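You operate a simulated robot arm through the tools that you are given. There is no shell and no other tool.

The job below is to be done with a simulated two-armed robot. You get a single attempt, and the scene is never put back.

Task
Wipe the air pot's rim, shut the lid and tighten both clamps.
Fine: Use the white pad before the lid comes down and put it back. Leave the valves open. What is to be rubbed or washed off counts as gone when no trace of it is left.

The check looks at the end state, three seconds after you hand in, the way a careful person would. Anything else that was tipped, shoved, dropped, spilled or broken makes it a failure. A push-on lid holds only when it is set on centred and level and pressed home; a screw cap is set on level and turned clockwise until tight.

Robot
Two 7-joint arms with two-finger parallel grippers on one trunk that stands fixed in place. Base frame: the origin is at the foot of the trunk, x ahead of it, y to its left, z up. Units: m, rad, N and s.
The left shoulder is at [0.05, 0.209, 1.296], the right one opposite. With the tool pointing down near the work surface each hand reaches from about 0.1 to 0.88 m from the base axis, measured 20 degrees to its own side. Payload 4.4 kg a hand.
The TCP of each hand is the grasp point between the finger pads, 0.023 m short of the fingertips. In the tool frame z runs along the fingers and y along their closing line. Largest opening 0.094 m; finger width 0.038, thickness 0.01; the body of the gripper, 0.054 by 0.096 m, starts 0.039 m behind the TCP.
Orientation is told as [roll, pitch, yaw] about the base's x, y, z axes, in that order, counted from this pose: with the fingers straight down and closing along the base's y, the tool's x points along the base's -x, its y along +y and its z along -z.

Tools
- The arms move only by the tool step_arm. It takes "left_motion", "right_motion" or both (then of equal length, played together; a hand with none holds still); each is a list of rows, each a list of 3 entries, a list of its own where there are three numbers: the shift along the base's x, y, z in m, then the turn, a rotation vector about the base's x, y, z in rad, then the opening in per cent of the stroke, from 0 (shut) to 100 (fully open). In form: [[[x, y, z], [wx, wy, wz], jaw], ...]. A call has 1 to 20 rows; each row shifts and turns the commanded pose from where the row before left it. Rows are played at 5 a second. More than 0.05 m and 0.15 rad between two rows, or a gripper value outside its range, and nothing of the call is played. Where a pose cannot be reached the arm comes as near as it can. A force on the tool above 60 N (or 10 N above the force at the start of the call, whichever is more), or a blocked arm, ends the call early, and 0.2 s more pass. The fingers move at their own pace (about 0.108 m/s each) and stop on an object; they squeeze with about 45 N. The grip force told is the motor's: it shows also when the fingers shut on nothing. Time passes only in rows, and 0.2 s behind the last, so rows that do not move let the fingers close. It gives the time, the measured TCP pose, the force on the tool (base axes), the opening and the grip force at its end, in the units of the frame above (readings bear some noise), with the torque about the TCP (base axes, N m) and any sound that the robot's microphone picked up.
- Cameras (640 x 400 px; columns grow to the right, rows downward): "scene" is now at [0.1585, 0.0358, 1.5087]; the picture's right is [0.44, -0.90, 0.00], its down [-0.29, -0.15, -0.94] and it looks along [0.85, 0.42, -0.33] (base axes); focal length 242 px, centre (320, 200). "left" rides on the left gripper at [0.086, -0.016, -0.075] in its tool frame; the picture's right is [0.18, 0.98, 0.00], its down [-0.58, 0.11, -0.81] and it looks along [-0.79, 0.15, 0.59] (tool axes); focal length 243 px, centre (320, 200). "right" rides on the right gripper at [0.086, 0.016, -0.074] in its tool frame; the picture's right is [-0.18, 0.98, 0.00], its down [-0.58, -0.11, -0.81] and it looks along [-0.79, -0.15, 0.59] (tool axes); focal length 243 px, centre (320, 200). There is no depth. A picture from a camera that has moved, and an enlarged one, comes with that camera's place and axes in the base frame and with its lens. The place of the scene camera against the robot may be out by one fixed shift of up to 0.025 m in any direction.
- snapshot(camera): a new picture of that camera. No time passes.
- move_column(by): slides the trunk up (or, below 0, down) by that many m; the arms and the scene camera ride with it, the base frame stays. It gives what a move gives, with no picture.
- turn_head(pan, tilt): turns the head with the scene camera to pan (to the left, within 1.396 rad either way) and tilt (down, from -0.506 to 1.204), counted from straight ahead of the robot. It gives what a move gives.
- enlarge(camera, box): a new picture of the part [left, top, right, bottom] of that camera's present view, enlarged. No time passes.
- finish_job(): hands the job in; it is judged then, once.

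Nothing tells you positions but the pictures and the camera data. Unless the task says otherwise, let go and move clear before handing in.

The tools are called after "Call:" as name(argument=value, ...) on one line, values as JSON. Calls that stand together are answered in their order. step_arm: Moves the arms, as the interface text tells. Its arguments: {"type":"object","properties":{"left_motion":{"type":"array","items":{"type":"array"}},"right_motion":{"type":"array","items":{"type":"array"}}},"required":[]} The other tools are called the same way: move_column (by) slides the trunk up or down; turn_head (pan, tilt) turns the head that bears the scene camera; snapshot (camera) takes a picture; enlarge (camera, box) takes an enlarged picture of a part of a camera's view; finish_job () hands the job in.

At the start:

```text
t: 0.0
left_ee_pos: [0.3997, 0.5885, 1.4365]
left_tcp_rot: [0.002, 0.0, 0.0]
left_force: [-0.3, -0.7, -0.9]
left_moment: [0.0, 0.0, 0.01]
left_finger_gap: 0.0941
left_grasp_force: 0.0
right_ee_pos: [0.4305, 0.0465, 1.4386]
right_tcp_rot: [0.001, -0.001, -0.001]
right_force: [0.9, 0.2, 1.3]
right_moment: [0.02, -0.02, -0.01]
right_finger_gap: 0.094
right_grasp_force: 0.1
trunk travel left (down, up): [-0.375, 0.188]
head pan, tilt: [0.459, 0.335]
```

scene: 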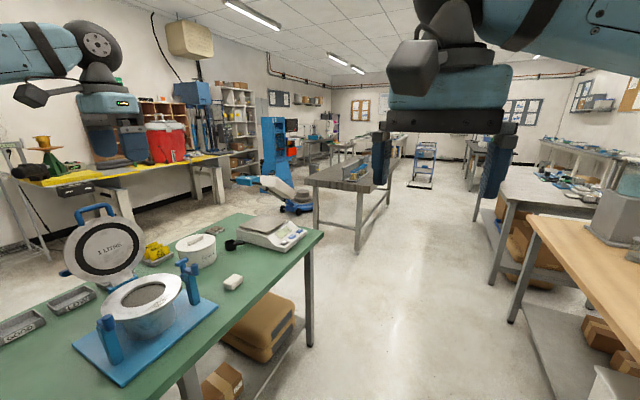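
right: 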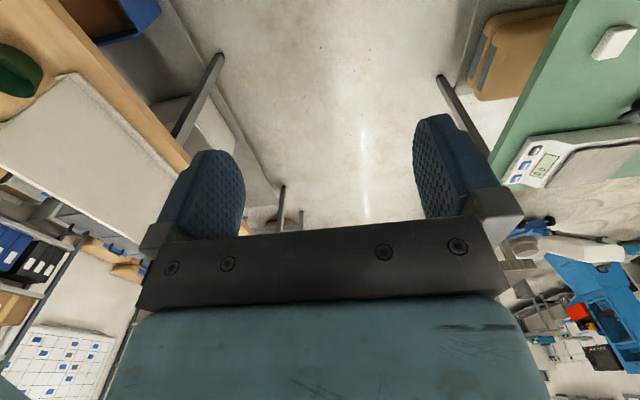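
left: 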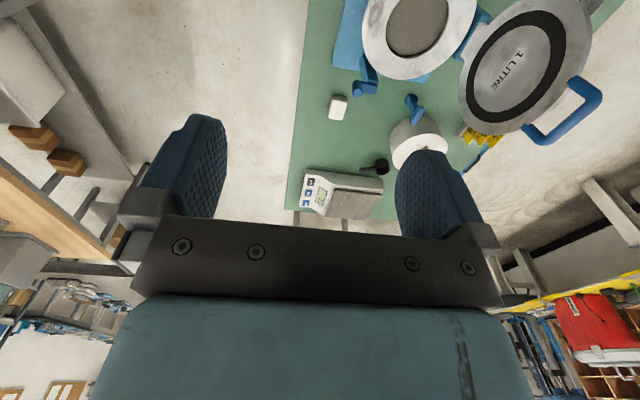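

I see a green bench to the robot's left with an air pot (open lid with handle), two blue clamps, a white pad, and a scale. I'll turn the head toward it for a closer look first.

Call:
turn_head(pan=0.95, tilt=0.7)

Call:
snapshot(camera="scene")

Call:
enlarge(camera="left", box=[280, 0, 640, 225])

```text
t: 0.9
left_ee_pos: [0.3996, 0.5881, 1.4379]
left_tcp_rot: [0.002, 0.0, 0.0]
left_force: [-0.5, 0.4, 0.8]
left_moment: [-0.02, 0.0, 0.0]
left_finger_gap: 0.0941
left_grasp_force: 0.1
right_ee_pos: [0.4295, 0.0461, 1.4389]
right_tcp_rot: [-0.001, 0.0, -0.003]
right_force: [-0.8, 1.1, -0.5]
right_moment: [-0.01, -0.02, -0.03]
right_finger_gap: 0.0941
right_grasp_force: 0.1
trunk travel left (down, up): [-0.375, 0.188]
head pan, tilt: [0.949, 0.7]
```

```text
taken
camera scene: at [0.1244, 0.0635, 1.4758], right [0.81, -0.58, 0.0], down [-0.38, -0.52, -0.77], along [0.45, 0.62, -0.64], focal length 242 px, centre (320, 200)
```

scene: 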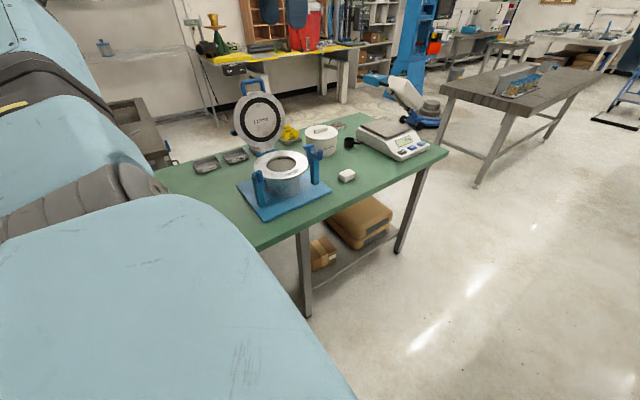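

```text
1.78 times, centred on (460, 112) of left
camera zoom: at [0.3134, 0.5715, 1.5123], right [-0.18, 0.98, 0.0], down [0.58, 0.11, 0.81], along [0.79, 0.15, -0.59], focal length 431 px, centre (71, 356)
```

zoom: 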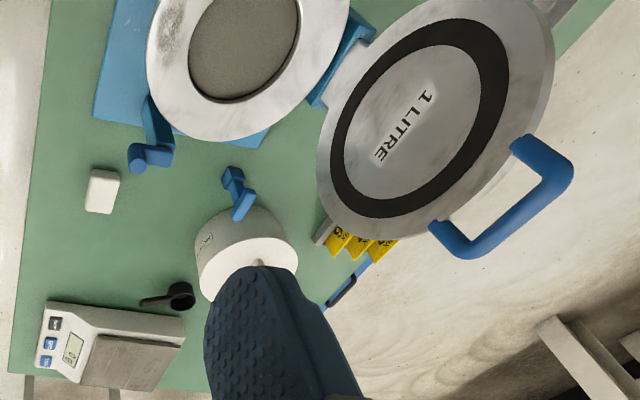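

The pot, hinged open lid and two clamps are visible; I need enlarged views to locate them and any dirt on the rim.

Call:
enlarge(camera="scene", box=[180, 70, 360, 230])

Call:
enlarge(camera="scene", box=[235, 135, 335, 225])

Call:
enlarge(camera="left", box=[320, 0, 480, 100])

```text
2.50 times, centred on (270, 150) of scene
camera zoom: at [0.1244, 0.0635, 1.4758], right [0.81, -0.58, 0.0], down [-0.38, -0.52, -0.77], along [0.45, 0.62, -0.64], focal length 604 px, centre (445, 325)
```

zoom: 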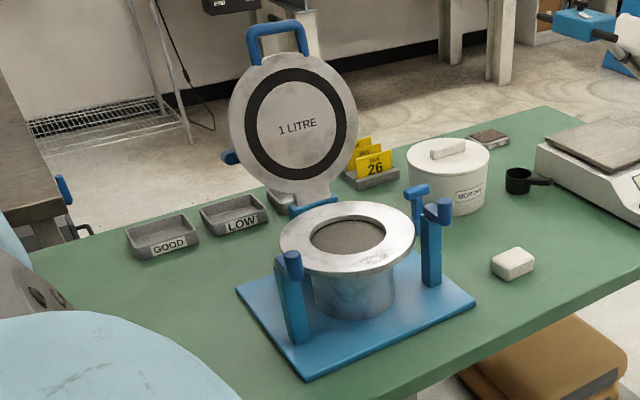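

```text
4.44 times, centred on (285, 180) of scene
camera zoom: at [0.1244, 0.0635, 1.4758], right [0.81, -0.58, 0.0], down [-0.38, -0.52, -0.77], along [0.45, 0.62, -0.64], focal length 1074 px, centre (476, 289)
```

zoom: 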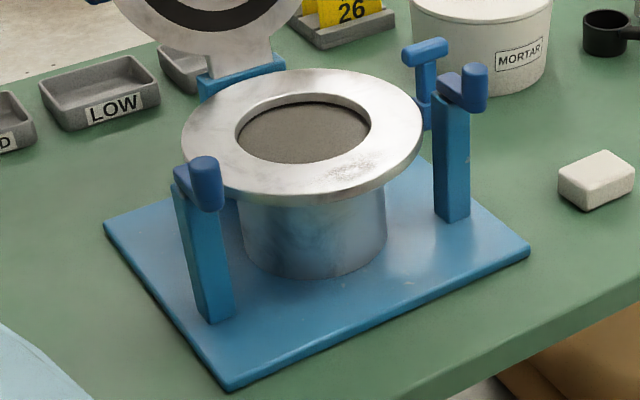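

```text
4.00 times, centred on (400, 50) of left
camera zoom: at [0.3134, 0.5715, 1.5123], right [-0.18, 0.98, 0.0], down [0.58, 0.11, 0.81], along [0.79, 0.15, -0.59], focal length 970 px, centre (0, 800)
```

zoom: 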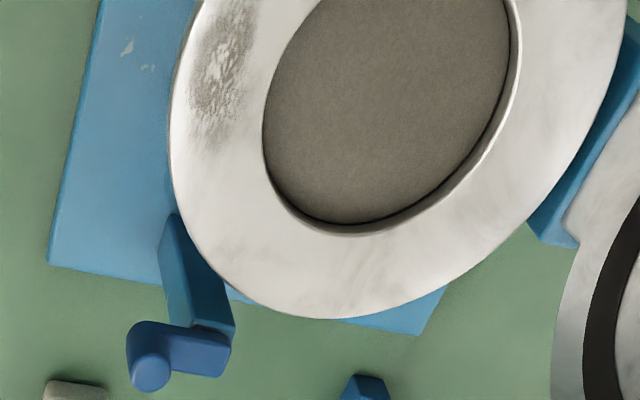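

I see the dirt smear on the front-right of the rim and a lever on each post. I'll yaw the left hand towards the pot so its (exact) camera can see everything.

Call:
step_arm(left_motion=[[[-0.02, -0.02, 0], [0, 0, 0.14], 100], [[-0.02, -0.02, 0], [0, 0, 0.14], 100], [[-0.02, -0.02, 0], [0, 0, 0.14], 100], [[-0.02, -0.02, 0], [0, 0, 0.14], 100], [[-0.02, -0.02, 0], [0, 0, 0.14], 100], [[-0.02, -0.02, 0], [0, 0, 0.14], 100]])

Call:
snapshot(camera="left")

Call:
snapshot(camera="scene")

```text
t: 2.3
left_ee_pos: [0.2782, 0.4664, 1.437]
left_tcp_rot: [0.001, -0.001, 0.842]
left_force: [0.1, -1.3, -0.1]
left_moment: [-0.03, -0.03, -0.02]
left_finger_gap: 0.0937
left_grasp_force: 0.1
right_ee_pos: [0.4292, 0.0452, 1.4384]
right_tcp_rot: [0.003, -0.001, -0.002]
right_force: [0.6, 0.7, -0.1]
right_moment: [0.02, 0.0, 0.0]
right_finger_gap: 0.0938
right_grasp_force: 0.0
trunk travel left (down, up): [-0.375, 0.188]
head pan, tilt: [0.949, 0.7]
```

```text
taken
camera left: at [0.2327, 0.3913, 1.5126], right [-0.86, 0.52, 0.0], down [0.31, 0.5, 0.81], along [0.42, 0.69, -0.59], focal length 243 px, centre (320, 200)
```

left: 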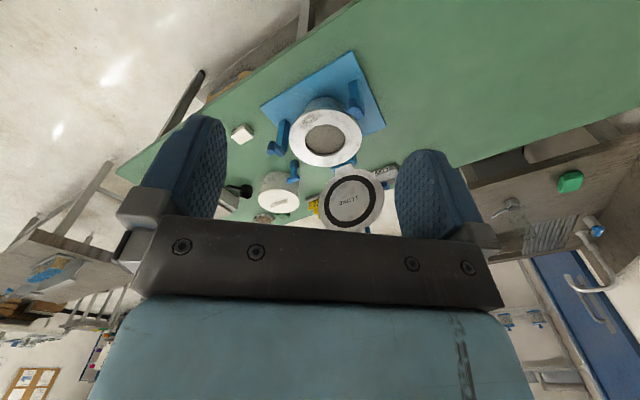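

```text
taken
camera scene: at [0.123, 0.0624, 1.4759], right [0.81, -0.58, 0.0], down [-0.37, -0.52, -0.77], along [0.45, 0.62, -0.64], focal length 242 px, centre (320, 200)
```

scene: 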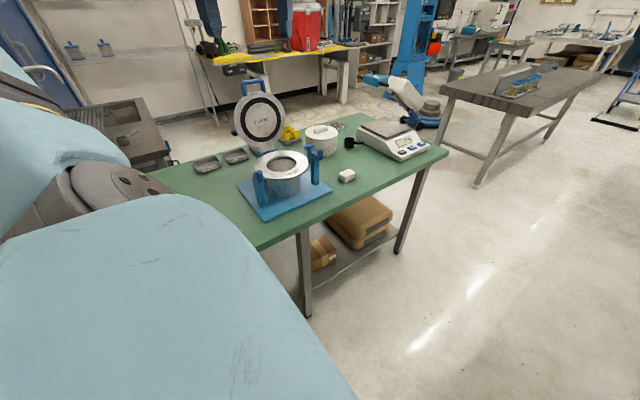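

I can use enlargement with real detail; let me zoom on the pot, lid, valves, and clamps from the present views.

Call:
enlarge(camera="left", box=[225, 40, 425, 165])

Call:
enlarge(camera="left", box=[240, 145, 400, 245])

Call:
enlarge(camera="scene", box=[220, 65, 300, 115])

Call:
enlarge(camera="scene", box=[230, 140, 340, 220])

```text
3.20 times, centred on (325, 102) of left
camera zoom: at [0.2327, 0.3913, 1.5126], right [-0.86, 0.52, 0.0], down [0.31, 0.5, 0.81], along [0.42, 0.69, -0.59], focal length 776 px, centre (304, 512)
```

zoom: 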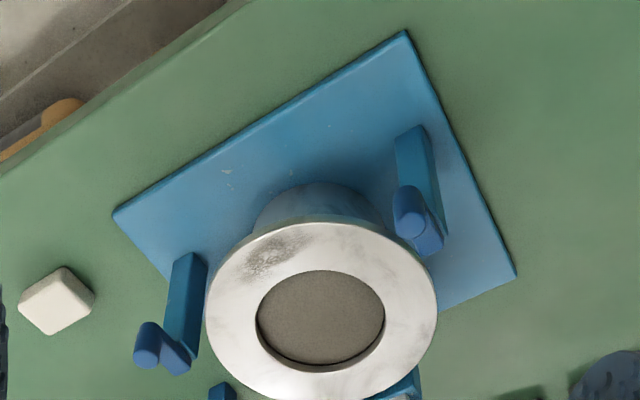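

```text
4.00 times, centred on (320, 195) of left
camera zoom: at [0.2327, 0.3913, 1.5126], right [-0.86, 0.52, 0.0], down [0.31, 0.5, 0.81], along [0.42, 0.69, -0.59], focal length 970 px, centre (320, 220)
```

zoom: 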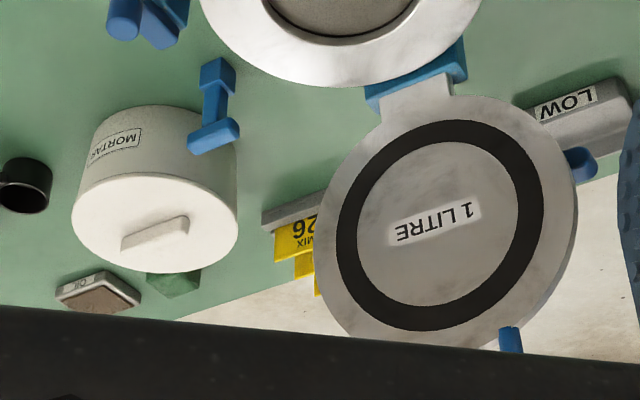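

```text
8.00 times, centred on (260, 90) of scene
camera zoom: at [0.123, 0.0624, 1.4759], right [0.81, -0.58, 0.0], down [-0.37, -0.52, -0.77], along [0.45, 0.62, -0.64], focal length 1933 px, centre (800, 1080)
```

zoom: 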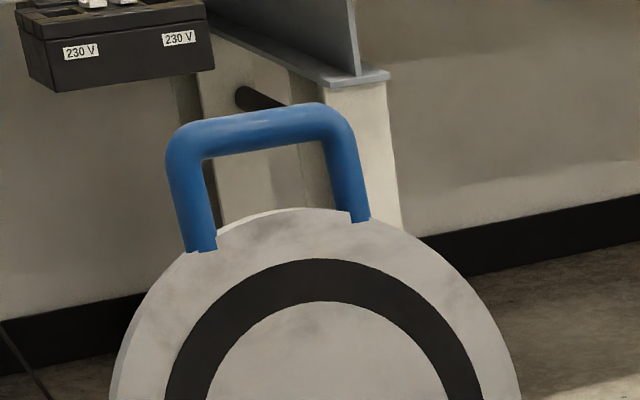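

```text
5.00 times, centred on (285, 180) of scene
camera zoom: at [0.123, 0.0624, 1.4759], right [0.81, -0.58, 0.0], down [-0.37, -0.52, -0.77], along [0.45, 0.62, -0.64], focal length 1208 px, centre (495, 300)
```

zoom: 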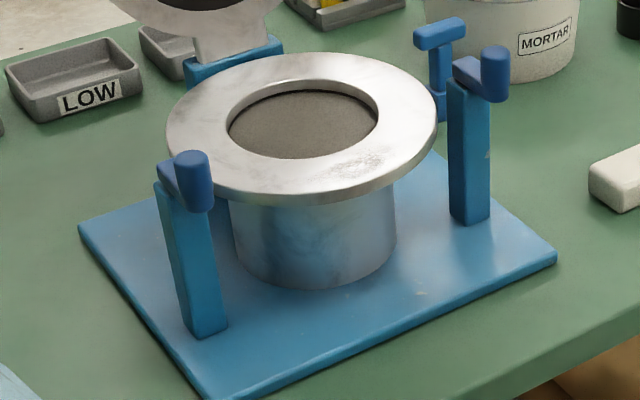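

Two clamp posts with swing levers flank the pot, hinge at the far side, valves on the lid back and pot side. I'll lower the left hand for a closer look at the clamps and also bring the right hand's camera round to the front.

Call:
step_arm(left_motion=[[[0, 0.01, -0.04], [0, 0, 0.05], 100], [[0, 0.01, -0.04], [0, 0, 0.05], 100], [[0, 0.01, -0.04], [0, 0, 0.05], 100], [[0, 0.01, -0.04], [0, 0, 0.05], 100], [[0, 0.01, -0.04], [0, 0, 0], 100], [[0, 0.0, -0.03], [0, 0, 0], 100], [[0, 0, 0], [0, 0, 0], 100], [[0, 0, 0], [0, 0, 0], 100]], right_motion=[[[0.02, 0.02, -0.04], [0, 0, 0.14], 100], [[0.02, 0.02, -0.04], [0, 0, 0.14], 100], [[0.02, 0.02, -0.04], [0, 0, 0.14], 100], [[0.02, 0.02, -0.04], [0, 0, 0.14], 100], [[0.02, 0.02, -0.04], [0, 0, 0.14], 100], [[0.02, 0.02, 0], [0, 0, 0.14], 100], [[0.02, 0.02, 0], [0, 0, 0.14], 100], [[0.02, 0.02, 0], [0, 0, 0.14], 100]])

Call:
snapshot(camera="left")

Call:
snapshot(camera="right")

Call:
snapshot(camera="scene")

```text
t: 4.1
left_ee_pos: [0.2828, 0.5181, 1.2063]
left_tcp_rot: [-0.001, 0.001, 1.041]
left_force: [-0.5, -0.2, 0.2]
left_moment: [-0.02, 0.01, -0.03]
left_finger_gap: 0.0939
left_grasp_force: 0.2
right_ee_pos: [0.5918, 0.208, 1.2389]
right_tcp_rot: [-0.001, 0.003, 1.119]
right_force: [-1.1, -0.1, -1.1]
right_moment: [-0.01, 0.0, 0.01]
right_finger_gap: 0.0941
right_grasp_force: 0.0
trunk travel left (down, up): [-0.375, 0.188]
head pan, tilt: [0.949, 0.7]
```

```text
taken
camera left: at [0.2529, 0.4359, 1.2817], right [-0.94, 0.34, 0.0], down [0.2, 0.56, 0.81], along [0.27, 0.76, -0.59], focal length 243 px, centre (320, 200)
```

left: 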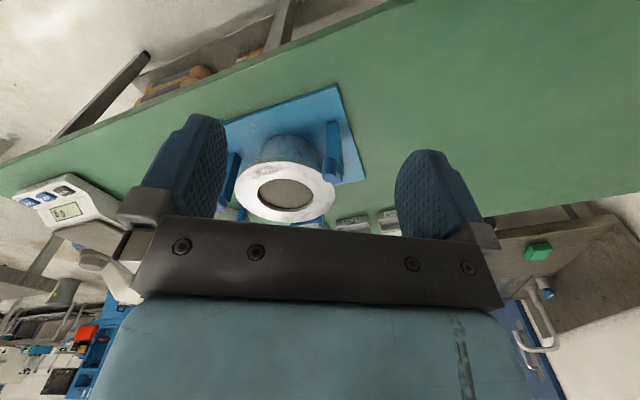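

```text
taken
camera right: at [0.5386, 0.1388, 1.3125], right [-0.8, 0.59, 0.0], down [0.35, 0.48, 0.81], along [0.48, 0.65, -0.59], focal length 243 px, centre (320, 200)
```

right: 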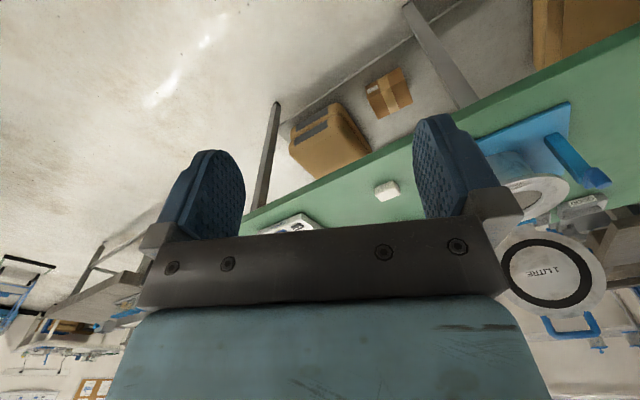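

```text
taken
camera scene: at [0.1247, 0.065, 1.4756], right [0.81, -0.58, 0.0], down [-0.38, -0.52, -0.76], along [0.45, 0.62, -0.65], focal length 242 px, centre (320, 200)
```

scene: 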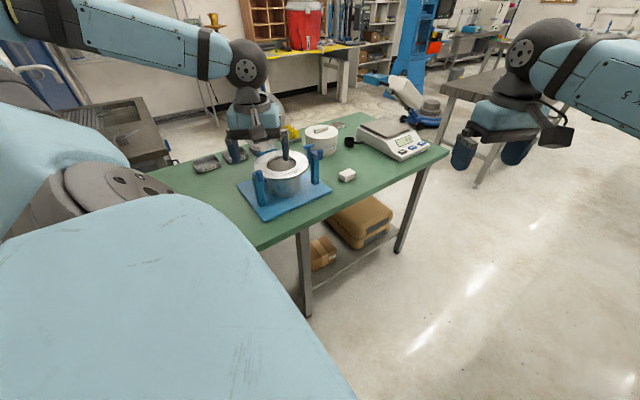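

Now zooming on the clamps from both wrist views.

Call:
enlarge(camera="left", box=[200, 75, 392, 235])

Call:
enlarge(camera="right", box=[480, 90, 640, 210])

Call:
step_arm(right_motion=[[[-0.02, 0.02, 0], [0, 0, 0.14], 100], [[-0.02, 0.02, 0], [0, 0, 0.14], 100], [[-0.02, 0.02, 0], [0, 0, 0.14], 100], [[-0.02, 0.02, 0], [0, 0, 0.1], 100], [[0, 0, 0], [0, 0, 0], 100], [[0, 0, 0], [0, 0, 0], 100]])

Call:
snapshot(camera="right")

```text
2.50 times, centred on (296, 155) of left
camera zoom: at [0.2529, 0.4359, 1.2817], right [-0.94, 0.34, 0.0], down [0.2, 0.56, 0.81], along [0.27, 0.76, -0.59], focal length 606 px, centre (380, 312)
```

zoom: 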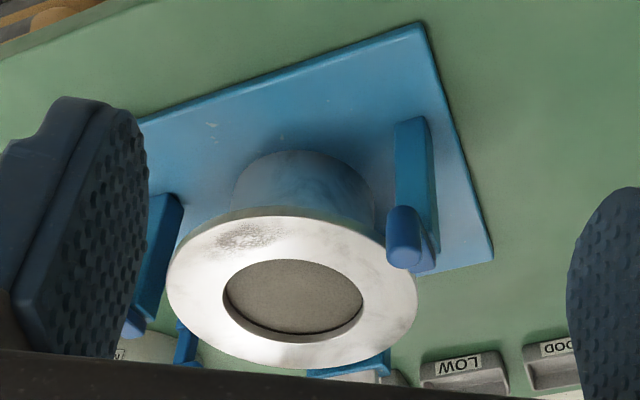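

```text
3.33 times, centred on (560, 150) of right
camera zoom: at [0.5386, 0.1388, 1.3125], right [-0.8, 0.59, 0.0], down [0.35, 0.48, 0.81], along [0.48, 0.65, -0.59], focal length 809 px, centre (-480, 367)
```

zoom: 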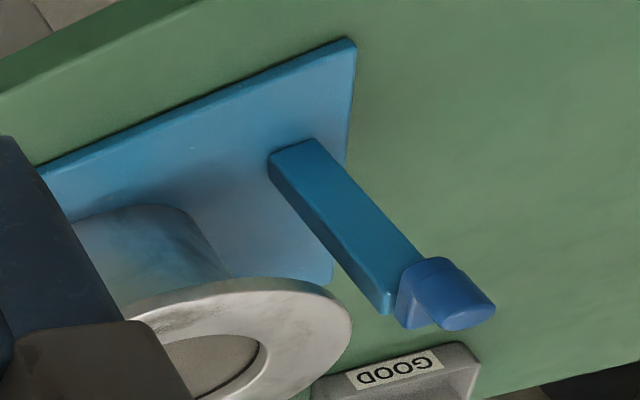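

```text
t: 5.5
left_ee_pos: [0.2821, 0.518, 1.2074]
left_tcp_rot: [0.003, 0.001, 1.04]
left_force: [0.4, -0.1, -0.6]
left_moment: [0.01, 0.0, 0.02]
left_finger_gap: 0.0938
left_grasp_force: 0.1
right_ee_pos: [0.5909, 0.207, 1.2389]
right_tcp_rot: [-0.001, -0.001, 1.119]
right_force: [0.7, 0.5, 0.6]
right_moment: [-0.01, 0.03, 0.02]
right_finger_gap: 0.094
right_grasp_force: 0.1
right hand out of reach, approached as far as the arm can: row 1, 2, 3, 4
trunk travel left (down, up): [-0.375, 0.188]
head pan, tilt: [0.949, 0.7]
```

```text
taken
camera right: at [0.538, 0.1375, 1.3129], right [-0.8, 0.59, 0.0], down [0.35, 0.48, 0.81], along [0.48, 0.65, -0.59], focal length 243 px, centre (320, 200)
```

right: 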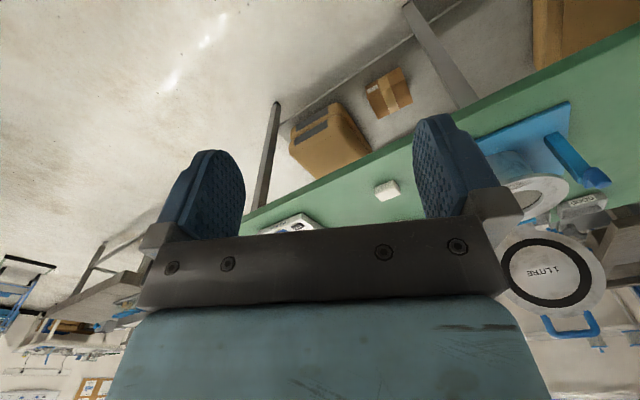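

Plate is aligned with base axes (x 0.30–0.59, y 0.65–0.90), pot centre about (0.444, 0.77), rim z≈0.99. I'll zoom hard on each clamp.

Call:
enlarge(camera="left", box=[310, 110, 374, 190])

Call:
enlarge(camera="right", box=[580, 150, 628, 180])

Call:
enlarge(camera="scene", box=[245, 160, 285, 210])

Call:
enlarge(camera="scene", box=[295, 135, 335, 190])

```text
5.00 times, centred on (342, 150) of left
camera zoom: at [0.2526, 0.4348, 1.2825], right [-0.94, 0.34, 0.0], down [0.2, 0.56, 0.81], along [0.27, 0.76, -0.59], focal length 1213 px, centre (210, 450)
```

zoom: 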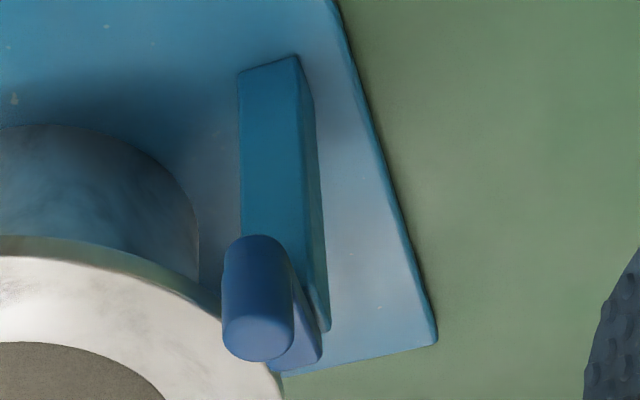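

```text
13.33 times, centred on (604, 165) of right
camera zoom: at [0.538, 0.1375, 1.3129], right [-0.8, 0.59, 0.0], down [0.35, 0.48, 0.81], along [0.48, 0.65, -0.59], focal length 3235 px, centre (-3467, 667)
```

zoom: 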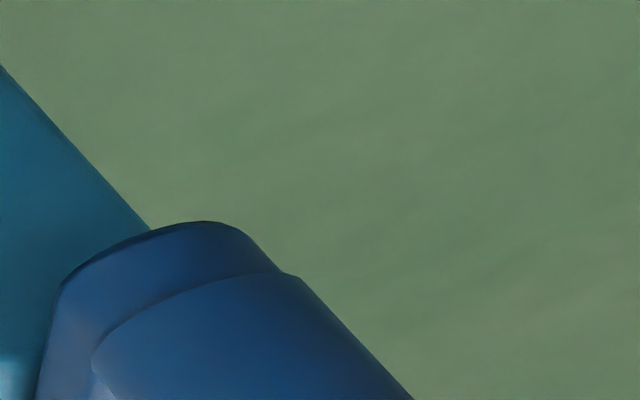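

```text
8.00 times, centred on (265, 185) of scene
camera zoom: at [0.1244, 0.0636, 1.4757], right [0.81, -0.58, 0.0], down [-0.38, -0.52, -0.76], along [0.45, 0.62, -0.64], focal length 1933 px, centre (760, 320)
```

zoom: 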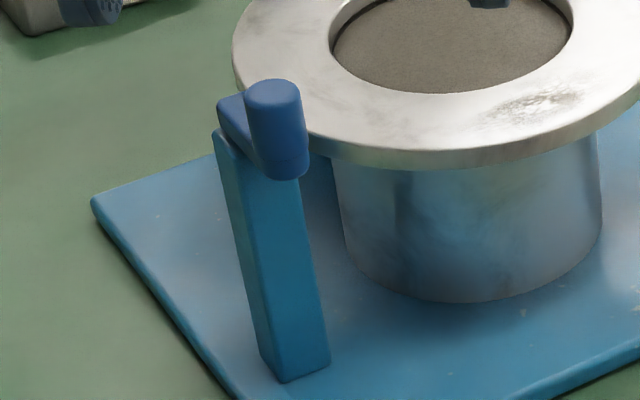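

```text
7.27 times, centred on (315, 162) of scene
camera zoom: at [0.1244, 0.0636, 1.4757], right [0.81, -0.58, 0.0], down [-0.38, -0.52, -0.76], along [0.45, 0.62, -0.64], focal length 1758 px, centre (356, 473)
```

zoom: 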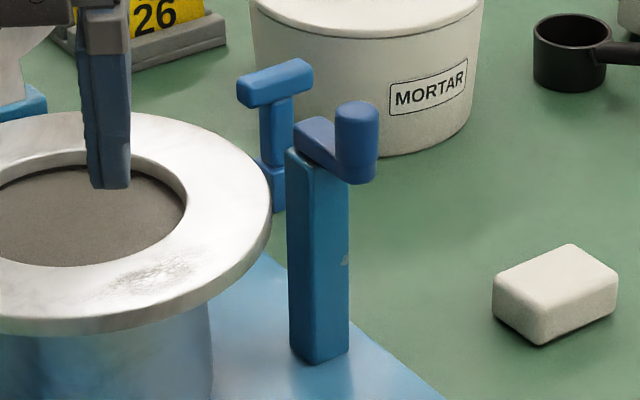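

The clamps are swing arms on post tops: short bars pointing to the front (-y), each with an upright knob. The pad lies at about (0.70, 0.69), aligned with the axes; the smear is at the front of the rim. I'll retire the right arm and bring the left hand above the pad.

Call:
step_arm(left_motion=[[[0.04, 0.01, 0.01], [0, 0, -0.104], 100], [[0.042, 0.017, 0], [0, 0, -0.104], 100], [[0.042, 0.017, 0], [0, 0, -0.104], 100], [[0.042, 0.017, 0], [0, 0, -0.104], 100], [[0.042, 0.017, 0], [0, 0, -0.104], 100], [[0.042, 0.017, 0], [0, 0, -0.104], 100], [[0.042, 0.017, 0], [0, 0, -0.104], 100], [[0.042, 0.017, 0], [0, 0, -0.104], 100], [[0.042, 0.017, 0], [0, 0, -0.104], 100], [[0.042, 0.017, 0], [0, 0, -0.104], 100], [[0, 0, 0], [0, 0, 0], 100], [[0, 0, 0], [0, 0, 0], 100]], right_motion=[[[-0.02, -0.04, 0.02], [0, 0, -0.11], 100], [[-0.02, -0.04, 0.02], [0, 0, -0.11], 100], [[-0.02, -0.04, 0.02], [0, 0, -0.11], 100], [[-0.02, -0.04, 0], [0, 0, -0.11], 100], [[-0.02, -0.04, 0], [0, 0, -0.11], 100], [[-0.02, -0.04, 0], [0, 0, -0.11], 100], [[-0.02, -0.04, 0], [0, 0, -0.11], 100], [[-0.02, -0.04, 0], [0, 0, -0.11], 100], [[-0.02, -0.03, 0], [0, 0, -0.11], 100], [[-0.02, -0.03, 0], [0, 0, -0.11], 100], [[0, 0, 0], [0, 0, 0], 100], [[0, 0, 0], [0, 0, 0], 100]])

Call:
snapshot(camera="left")

Call:
snapshot(camera="scene")

```text
t: 8.1
left_ee_pos: [0.6974, 0.6813, 1.2166]
left_tcp_rot: [0.002, 0.0, -0.002]
left_force: [0.2, 0.2, 0.3]
left_moment: [0.01, 0.0, 0.03]
left_finger_gap: 0.0938
left_grasp_force: 0.0
right_ee_pos: [0.39, -0.1735, 1.2966]
right_tcp_rot: [-0.001, 0.0, 0.019]
right_force: [0.3, -0.5, 0.3]
right_moment: [0.05, -0.02, -0.01]
right_finger_gap: 0.0939
right_grasp_force: 0.0
trunk travel left (down, up): [-0.375, 0.188]
head pan, tilt: [0.949, 0.7]
```

```text
taken
camera left: at [0.6115, 0.6643, 1.2914], right [-0.18, 0.98, 0.0], down [0.58, 0.11, 0.81], along [0.79, 0.15, -0.59], focal length 243 px, centre (320, 200)
```

left: 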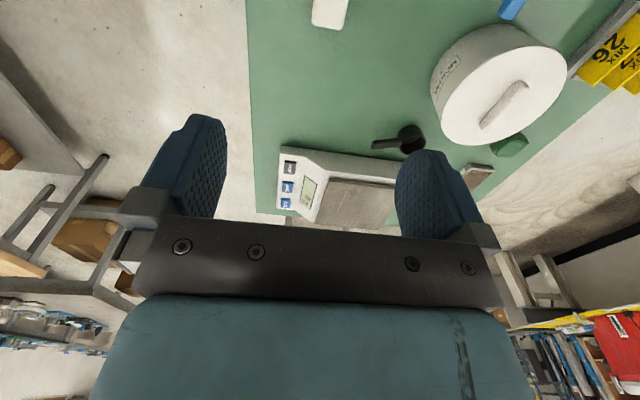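

```text
taken
camera scene: at [0.1247, 0.0631, 1.4757], right [0.81, -0.58, 0.0], down [-0.38, -0.52, -0.77], along [0.45, 0.62, -0.64], focal length 242 px, centre (320, 200)
```

scene: 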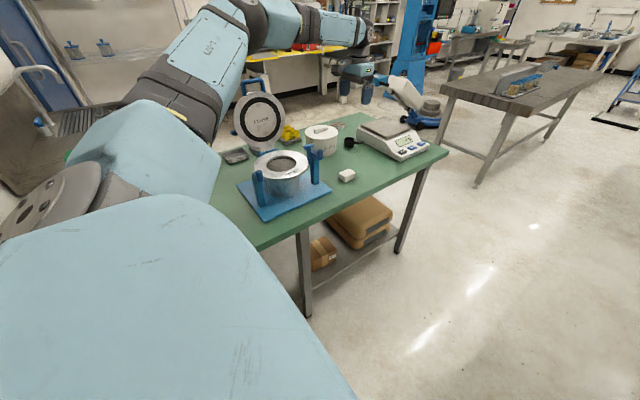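

The left hand reaches here. I'll step back a bit in x so the wrist camera sees the whole pad from above.

Call:
step_arm(left_motion=[[[-0.05, 0.01, 0], [0, 0, 0], 100], [[-0.05, 0.01, 0], [0, 0, 0], 100], [[-0.03, 0, 0], [0, 0, 0], 100], [[0, 0, 0], [0, 0, 0], 100]])

Call:
enlarge(camera="left", box=[240, 0, 400, 100])

Call:
step_arm(left_motion=[[[0.04, 0, -0.03], [0, 0, 0], 100], [[0.0, 0, -0.04], [0, 0, 0], 100], [[0, 0, -0.04], [0, 0, 0], 100], [[0, 0, 0], [0, 0, 0], 100]])

Call:
enlarge(camera="left", box=[240, 0, 400, 100])

```text
refused: row 1 steps farther than a row can; nothing moved
```

```text
4.00 times, centred on (320, 50) of left
camera zoom: at [0.6115, 0.6643, 1.2914], right [-0.18, 0.98, 0.0], down [0.58, 0.11, 0.81], along [0.79, 0.15, -0.59], focal length 970 px, centre (320, 800)
```

zoom: 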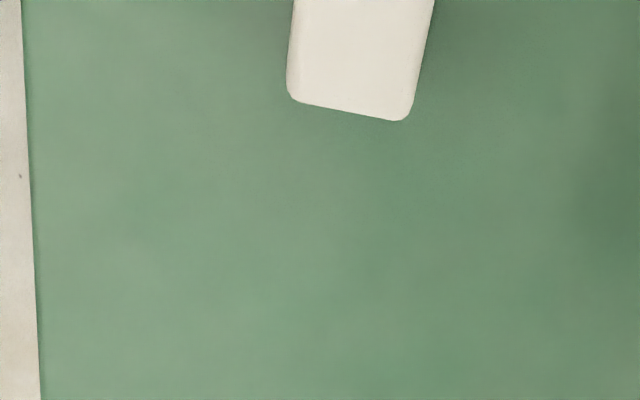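

```text
t: 9.1
left_ee_pos: [0.7216, 0.6706, 1.1159]
left_tcp_rot: [0.003, -0.002, -0.002]
left_force: [-0.2, 0.0, -0.2]
left_moment: [0.04, 0.01, 0.03]
left_finger_gap: 0.0938
left_grasp_force: 0.2
left hand out of reach, approached as far as the arm can: row 2, 3
right_ee_pos: [0.3909, -0.1747, 1.297]
right_tcp_rot: [0.002, 0.0, 0.019]
right_force: [0.0, -1.0, 0.7]
right_moment: [0.03, 0.0, 0.0]
right_finger_gap: 0.0939
right_grasp_force: 0.1
trunk travel left (down, up): [-0.375, 0.188]
head pan, tilt: [0.949, 0.7]
```

```text
4.00 times, centred on (320, 50) of left
camera zoom: at [0.6349, 0.6539, 1.191], right [-0.18, 0.98, 0.0], down [0.58, 0.11, 0.81], along [0.79, 0.15, -0.59], focal length 970 px, centre (320, 800)
```

zoom: 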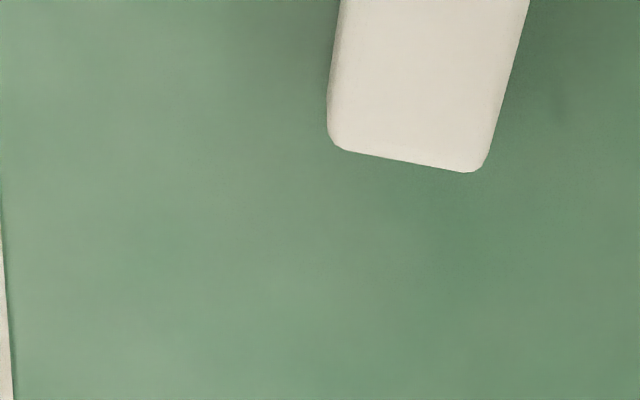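

Pad: centre about (0.707, 0.701), top z≈0.88, table z≈0.858. The arm is at its reach limit at this height, so I'll raise the hand a little and lower the trunk.

Call:
step_arm(left_motion=[[[-0.015, 0.015, 0.04], [0, 0, 0], 100], [[-0.005, 0.015, 0.04], [0, 0, 0], 100], [[0, 0, 0], [0, 0, 0], 100]])

Call:
move_column(by=-0.17)

Call:
snapshot(camera="left")

Call:
snapshot(camera="scene")

```text
t: 9.9
left_ee_pos: [0.699, 0.7022, 1.1938]
left_tcp_rot: [0.002, 0.0, 0.0]
left_force: [-0.3, 0.6, -1.0]
left_moment: [-0.02, 0.03, -0.01]
left_finger_gap: 0.094
left_grasp_force: 0.0
right_ee_pos: [0.3911, -0.1725, 1.2979]
right_tcp_rot: [0.0, 0.0, 0.019]
right_force: [0.2, 0.2, 0.3]
right_moment: [0.01, 0.02, 0.0]
right_finger_gap: 0.0941
right_grasp_force: 0.0
trunk travel left (down, up): [-0.375, 0.188]
head pan, tilt: [0.949, 0.7]
```

```text
t: 11.8
left_ee_pos: [0.7002, 0.7028, 1.0233]
left_tcp_rot: [0.002, -0.002, 0.002]
left_force: [0.0, 0.2, -0.9]
left_moment: [0.04, 0.0, 0.05]
left_finger_gap: 0.094
left_grasp_force: 0.0
right_ee_pos: [0.3905, -0.1734, 1.1283]
right_tcp_rot: [0.001, 0.0, 0.019]
right_force: [-0.3, -0.6, 0.4]
right_moment: [0.01, 0.0, 0.01]
right_finger_gap: 0.0938
right_grasp_force: 0.1
trunk travel left (down, up): [-0.205, 0.358]
head pan, tilt: [0.949, 0.7]
```

```text
taken
camera left: at [0.6129, 0.6857, 1.0995], right [-0.18, 0.98, 0.0], down [0.58, 0.11, 0.81], along [0.79, 0.15, -0.59], focal length 243 px, centre (320, 200)
```

left: 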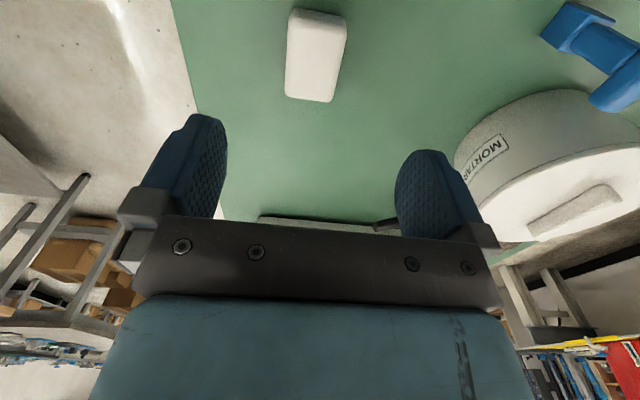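

```text
taken
camera scene: at [0.1241, 0.0635, 1.3058], right [0.81, -0.58, 0.0], down [-0.37, -0.52, -0.77], along [0.45, 0.62, -0.64], focal length 242 px, centre (320, 200)
```

scene: 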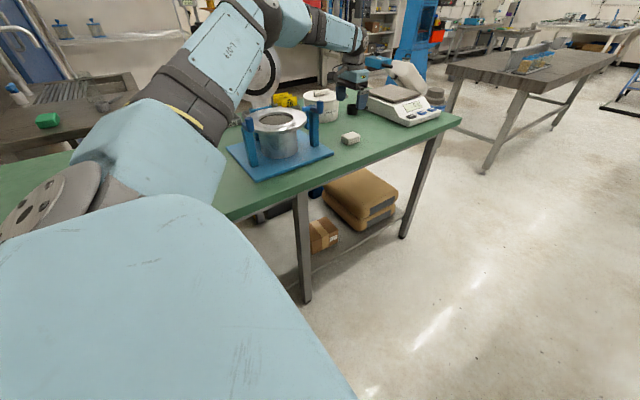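

The pad is centred under the fingers at about (0.708, 0.70). I'll descend so the tips stop ~8 mm above the table, then close.

Call:
step_arm(left_motion=[[[0.008, -0.002, -0.04], [0, 0, 0], 100], [[0, 0, -0.04], [0, 0, 0], 100], [[0, 0, -0.03], [0, 0, 0], 100], [[0, 0, -0.012], [0, 0, 0], 100], [[0, 0, -0.01], [0, 0, 0], 100], [[0, 0, 0], [0, 0, 0], 100]])

Call:
snapshot(camera="left")

Call:
enlarge(camera="scene", box=[310, 60, 400, 160])

```text
t: 13.2
left_ee_pos: [0.6913, 0.6907, 0.9022]
left_tcp_rot: [0.003, -0.002, 0.001]
left_force: [-0.1, -0.5, 0.7]
left_moment: [-0.01, 0.0, 0.01]
left_finger_gap: 0.094
left_grasp_force: 0.2
left hand out of reach, approached as far as the arm can: row 3, 4, 5
right_ee_pos: [0.3916, -0.1737, 1.1275]
right_tcp_rot: [0.001, 0.0, 0.019]
right_force: [-0.2, 0.3, -0.7]
right_moment: [0.0, -0.03, 0.03]
right_finger_gap: 0.0941
right_grasp_force: 0.1
trunk travel left (down, up): [-0.205, 0.358]
head pan, tilt: [0.949, 0.7]
```

```text
taken
camera left: at [0.6045, 0.6742, 0.9774], right [-0.18, 0.98, 0.0], down [0.58, 0.11, 0.81], along [0.79, 0.15, -0.59], focal length 243 px, centre (320, 200)
```

left: 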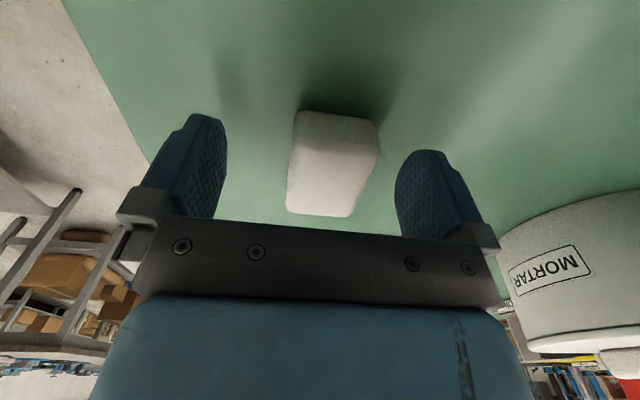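

```text
4.00 times, centred on (355, 110) of scene
camera zoom: at [0.1245, 0.0631, 1.3057], right [0.81, -0.58, 0.0], down [-0.38, -0.52, -0.77], along [0.45, 0.62, -0.64], focal length 967 px, centre (180, 560)
```

zoom: 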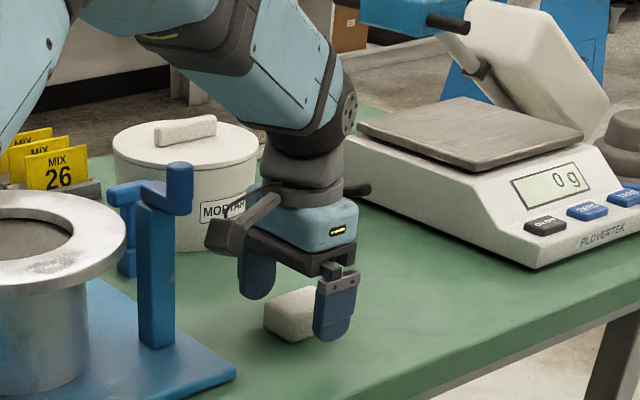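

The trunk is still too high for full reach. I'll raise the hand and lower the trunk another 0.1 m.

Call:
step_arm(left_motion=[[[0.006, 0.003, 0.045], [0, 0, 0], 100], [[0.005, 0.003, 0.045], [0, 0, 0], 100], [[0, 0, 0.02], [0, 0, 0], 100], [[0, 0, 0], [0, 0, 0], 100]])

Call:
move_column(by=-0.1)

Call:
snapshot(camera="scene")

Call:
snapshot(camera="left")

```text
t: 14.2
left_ee_pos: [0.7004, 0.6982, 1.0095]
left_tcp_rot: [0.0, 0.0, -0.002]
left_force: [0.5, 0.4, -0.4]
left_moment: [0.01, 0.03, -0.01]
left_finger_gap: 0.0939
left_grasp_force: 0.0
right_ee_pos: [0.3914, -0.173, 1.1271]
right_tcp_rot: [0.0, 0.0, 0.019]
right_force: [0.5, 0.0, 0.6]
right_moment: [0.0, -0.01, 0.03]
right_finger_gap: 0.0942
right_grasp_force: 0.0
trunk travel left (down, up): [-0.205, 0.358]
head pan, tilt: [0.949, 0.7]
```

```text
t: 15.6
left_ee_pos: [0.6996, 0.6984, 0.9114]
left_tcp_rot: [0.001, -0.002, -0.001]
left_force: [0.7, 0.5, -0.1]
left_moment: [0.02, -0.01, 0.01]
left_finger_gap: 0.0939
left_grasp_force: 0.1
right_ee_pos: [0.3894, -0.1736, 1.0281]
right_tcp_rot: [0.001, 0.0, 0.019]
right_force: [-0.1, -0.1, 0.5]
right_moment: [0.0, 0.01, -0.01]
right_finger_gap: 0.0938
right_grasp_force: 0.0
trunk travel left (down, up): [-0.105, 0.458]
head pan, tilt: [0.949, 0.7]
```

```text
taken
camera scene: at [0.1241, 0.0635, 1.2058], right [0.81, -0.58, 0.0], down [-0.37, -0.52, -0.77], along [0.45, 0.62, -0.64], focal length 242 px, centre (320, 200)
```

scene: 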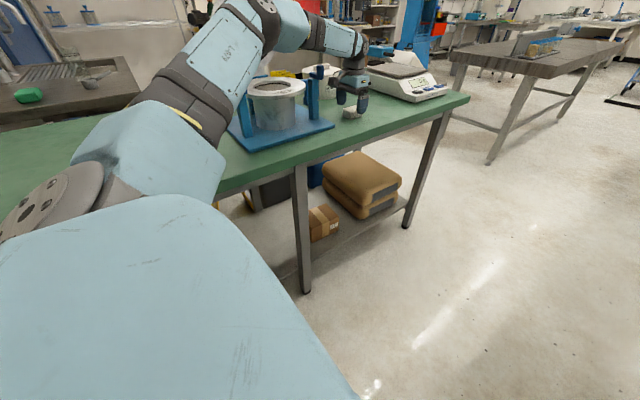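

```text
taken
camera left: at [0.6133, 0.6825, 0.9862], right [-0.18, 0.98, 0.0], down [0.58, 0.11, 0.81], along [0.79, 0.15, -0.59], focal length 243 px, centre (320, 200)
```

left: 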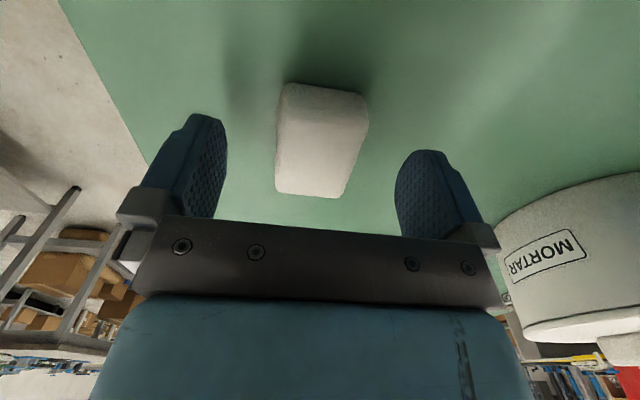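

Now within reach. Descend the last ~2 cm and close on the pad.

Call:
step_arm(left_motion=[[[0.006, 0.002, -0.012], [0, 0, 0], 100], [[0, 0, -0.011], [0, 0, 0], 100], [[0, 0, 0], [0, 0, 0], 100]])

Call:
snapshot(camera="left")

Call:
enlarge(camera="scene", box=[310, 60, 400, 130])

```text
t: 16.4
left_ee_pos: [0.7056, 0.7015, 0.8872]
left_tcp_rot: [-0.001, -0.002, -0.002]
left_force: [-0.3, 0.4, -0.7]
left_moment: [0.0, -0.02, 0.0]
left_finger_gap: 0.0939
left_grasp_force: 0.1
right_ee_pos: [0.3901, -0.173, 1.0275]
right_tcp_rot: [-0.001, 0.0, 0.021]
right_force: [0.0, -0.6, 0.7]
right_moment: [0.01, 0.02, 0.0]
right_finger_gap: 0.0939
right_grasp_force: 0.0
trunk travel left (down, up): [-0.105, 0.458]
head pan, tilt: [0.949, 0.7]
```

```text
taken
camera left: at [0.6187, 0.6841, 0.962], right [-0.18, 0.98, 0.0], down [0.58, 0.11, 0.81], along [0.79, 0.15, -0.59], focal length 243 px, centre (320, 200)
```

left: 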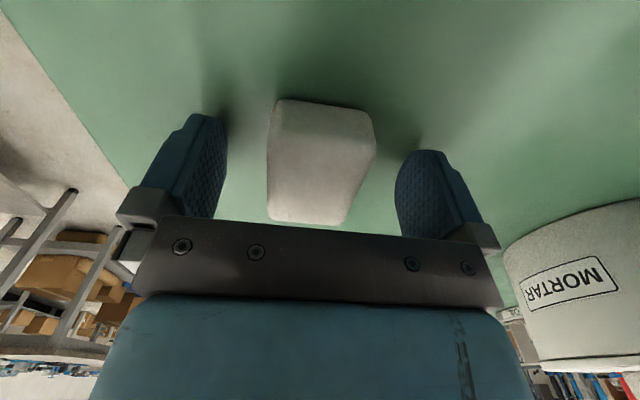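

```text
5.71 times, centred on (355, 95) of scene
camera zoom: at [0.1244, 0.0636, 1.2057], right [0.81, -0.58, 0.0], down [-0.38, -0.52, -0.76], along [0.45, 0.62, -0.64], focal length 1381 px, centre (120, 800)
```

zoom: 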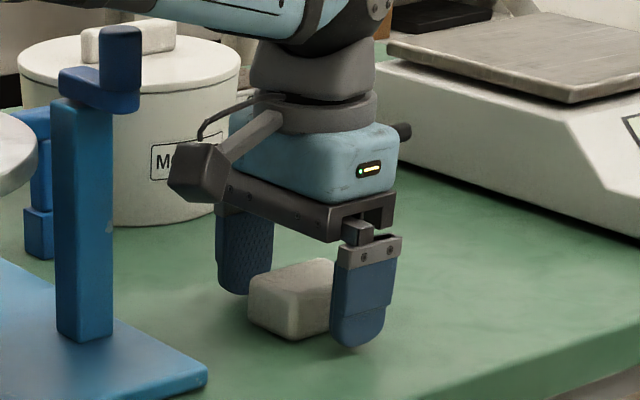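

Well positioned; raise 4 mm for more pad protrusion and close the fingers.

Call:
step_arm(left_motion=[[[0, 0, 0.004], [0, 0, 0], 100], [[0, 0, 0], [0, 0, 0], 50], [[0, 0, 0], [0, 0, 0], 20], [[0, 0, 0], [0, 0, 0], 0], [[0, 0, 0], [0, 0, 0], 0]])

Call:
snapshot(camera="left")

```text
t: 17.6
left_ee_pos: [0.7047, 0.7002, 0.8932]
left_tcp_rot: [0.002, -0.001, 0.001]
left_force: [1.2, 1.9, 0.6]
left_moment: [-0.03, -0.01, 0.0]
left_finger_gap: 0.0453
left_grasp_force: 45.0
right_ee_pos: [0.3902, -0.173, 1.0277]
right_tcp_rot: [0.0, 0.0, 0.02]
right_force: [0.4, 0.0, 0.4]
right_moment: [0.01, 0.01, -0.01]
right_finger_gap: 0.0938
right_grasp_force: 0.2
trunk travel left (down, up): [-0.105, 0.458]
head pan, tilt: [0.949, 0.7]
```

```text
taken
camera left: at [0.6189, 0.6842, 0.9666], right [-0.18, 0.98, 0.0], down [0.58, 0.11, 0.81], along [0.79, 0.15, -0.59], focal length 243 px, centre (320, 200)
```

left: 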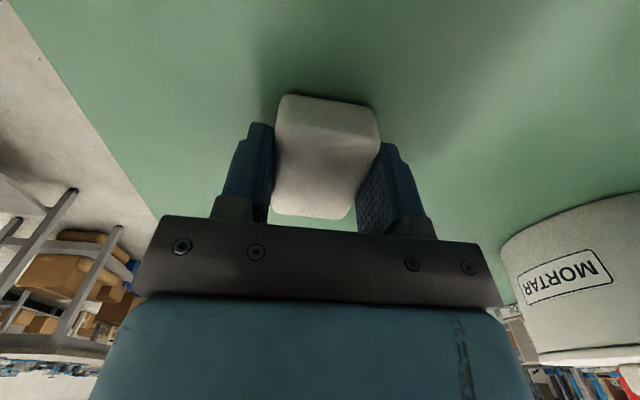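

The pad is gripped (45 mm wide), its bottom about 35 mm below the TCP. I'll lift high, carry it over the clamp to above the front of the rim.

Call:
step_arm(left_motion=[[[0, 0, 0.02], [0, 0, 0], 0], [[0, 0, 0.045], [0, 0, 0], 0], [[0, 0, 0.045], [0, 0, 0], 0], [[0, 0, 0.045], [0, 0, 0], 0], [[0, 0, 0.045], [0, 0, 0], 0], [[0, 0, 0.045], [0, 0, 0], 0], [[-0.03, 0, 0.01], [0, 0, 0], 0], [[-0.045, 0, 0], [0, 0, 0], 0], [[-0.045, 0, 0], [0, 0, 0], 0], [[-0.045, 0, 0], [0, 0, 0], 0], [[-0.045, 0, 0], [0, 0, 0], 0], [[-0.045, 0, 0], [0, 0, 0], 0], [[-0.007, 0, 0], [0, 0, 0], 0], [[0, 0, 0], [0, 0, 0], 0]])

Call:
enlarge(camera="scene", box=[200, 20, 360, 150])

Call:
snapshot(camera="left")

```text
t: 20.6
left_ee_pos: [0.4445, 0.6989, 1.1343]
left_tcp_rot: [0.002, 0.0, 0.0]
left_force: [-0.3, 0.9, 0.5]
left_moment: [0.01, 0.01, -0.03]
left_finger_gap: 0.0452
left_grasp_force: 44.9
left hand out of reach, approached as far as the arm can: row 6
right_ee_pos: [0.3899, -0.1732, 1.0273]
right_tcp_rot: [0.0, -0.001, 0.019]
right_force: [0.2, -0.2, -0.3]
right_moment: [0.03, 0.0, 0.01]
right_finger_gap: 0.0937
right_grasp_force: 0.0
trunk travel left (down, up): [-0.105, 0.458]
head pan, tilt: [0.949, 0.7]
```

```text
3.08 times, centred on (280, 85) of scene
camera zoom: at [0.1243, 0.0637, 1.2057], right [0.81, -0.58, 0.0], down [-0.37, -0.52, -0.76], along [0.45, 0.62, -0.64], focal length 744 px, centre (443, 554)
```

zoom: 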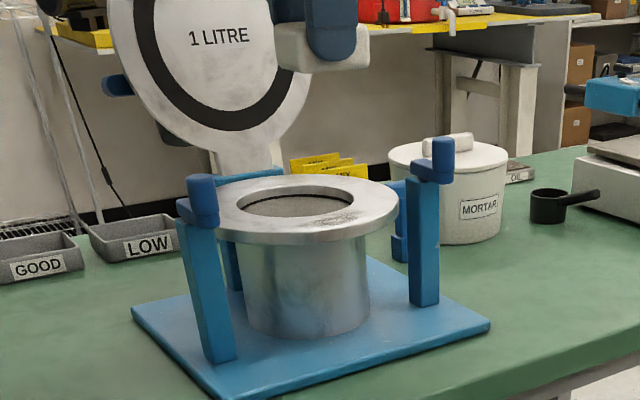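

```text
taken
camera left: at [0.3582, 0.6827, 1.2091], right [-0.18, 0.98, 0.0], down [0.58, 0.11, 0.81], along [0.79, 0.15, -0.59], focal length 243 px, centre (320, 200)
```

left: 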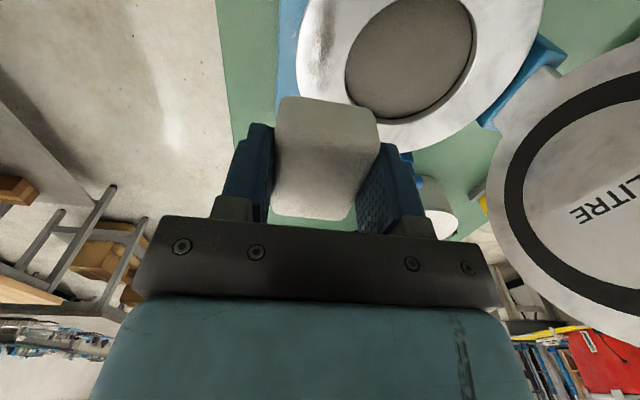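

I have a good view of rim, hinge and lid from here; zooming to measure the smear and rim.

Call:
enlarge(camera="left", box=[270, 0, 430, 100])

Call:
enlarge(camera="left", box=[400, 0, 640, 150])

Call:
enlarge(camera="scene", box=[240, 55, 310, 90])

```text
4.00 times, centred on (350, 50) of left
camera zoom: at [0.3582, 0.6827, 1.2091], right [-0.18, 0.98, 0.0], down [0.58, 0.11, 0.81], along [0.79, 0.15, -0.59], focal length 970 px, centre (200, 800)
```

zoom: 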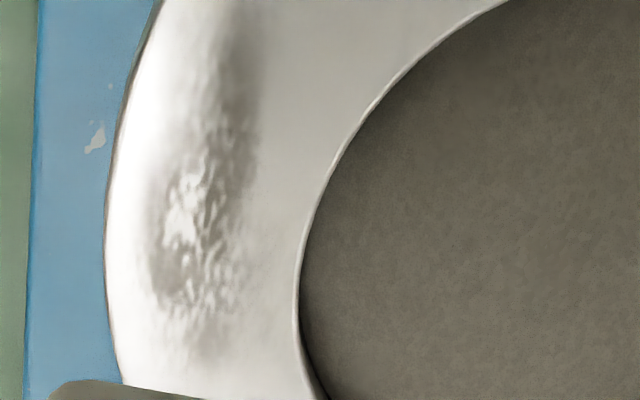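

```text
2.67 times, centred on (520, 75) of left
camera zoom: at [0.3582, 0.6827, 1.2091], right [-0.18, 0.98, 0.0], down [0.58, 0.11, 0.81], along [0.79, 0.15, -0.59], focal length 647 px, centre (-213, 533)
```

zoom: 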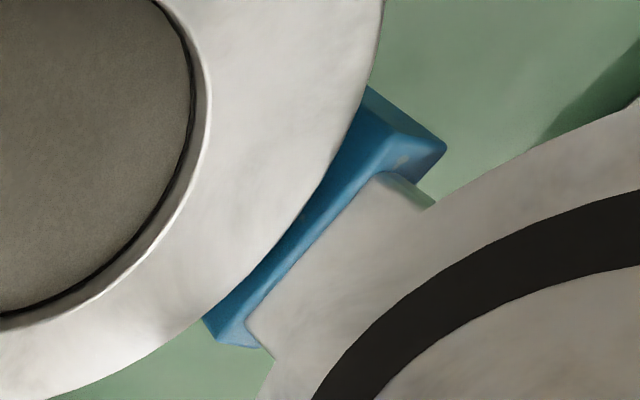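

```text
9.14 times, centred on (275, 72) of scene
camera zoom: at [0.1243, 0.0637, 1.2057], right [0.81, -0.58, 0.0], down [-0.37, -0.52, -0.76], along [0.45, 0.62, -0.64], focal length 2209 px, centre (731, 1366)
```

zoom: 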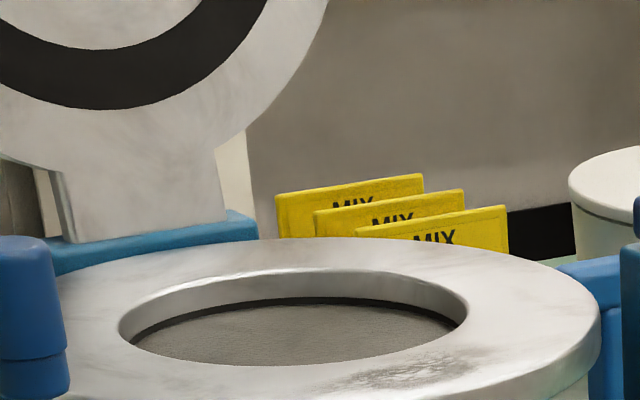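

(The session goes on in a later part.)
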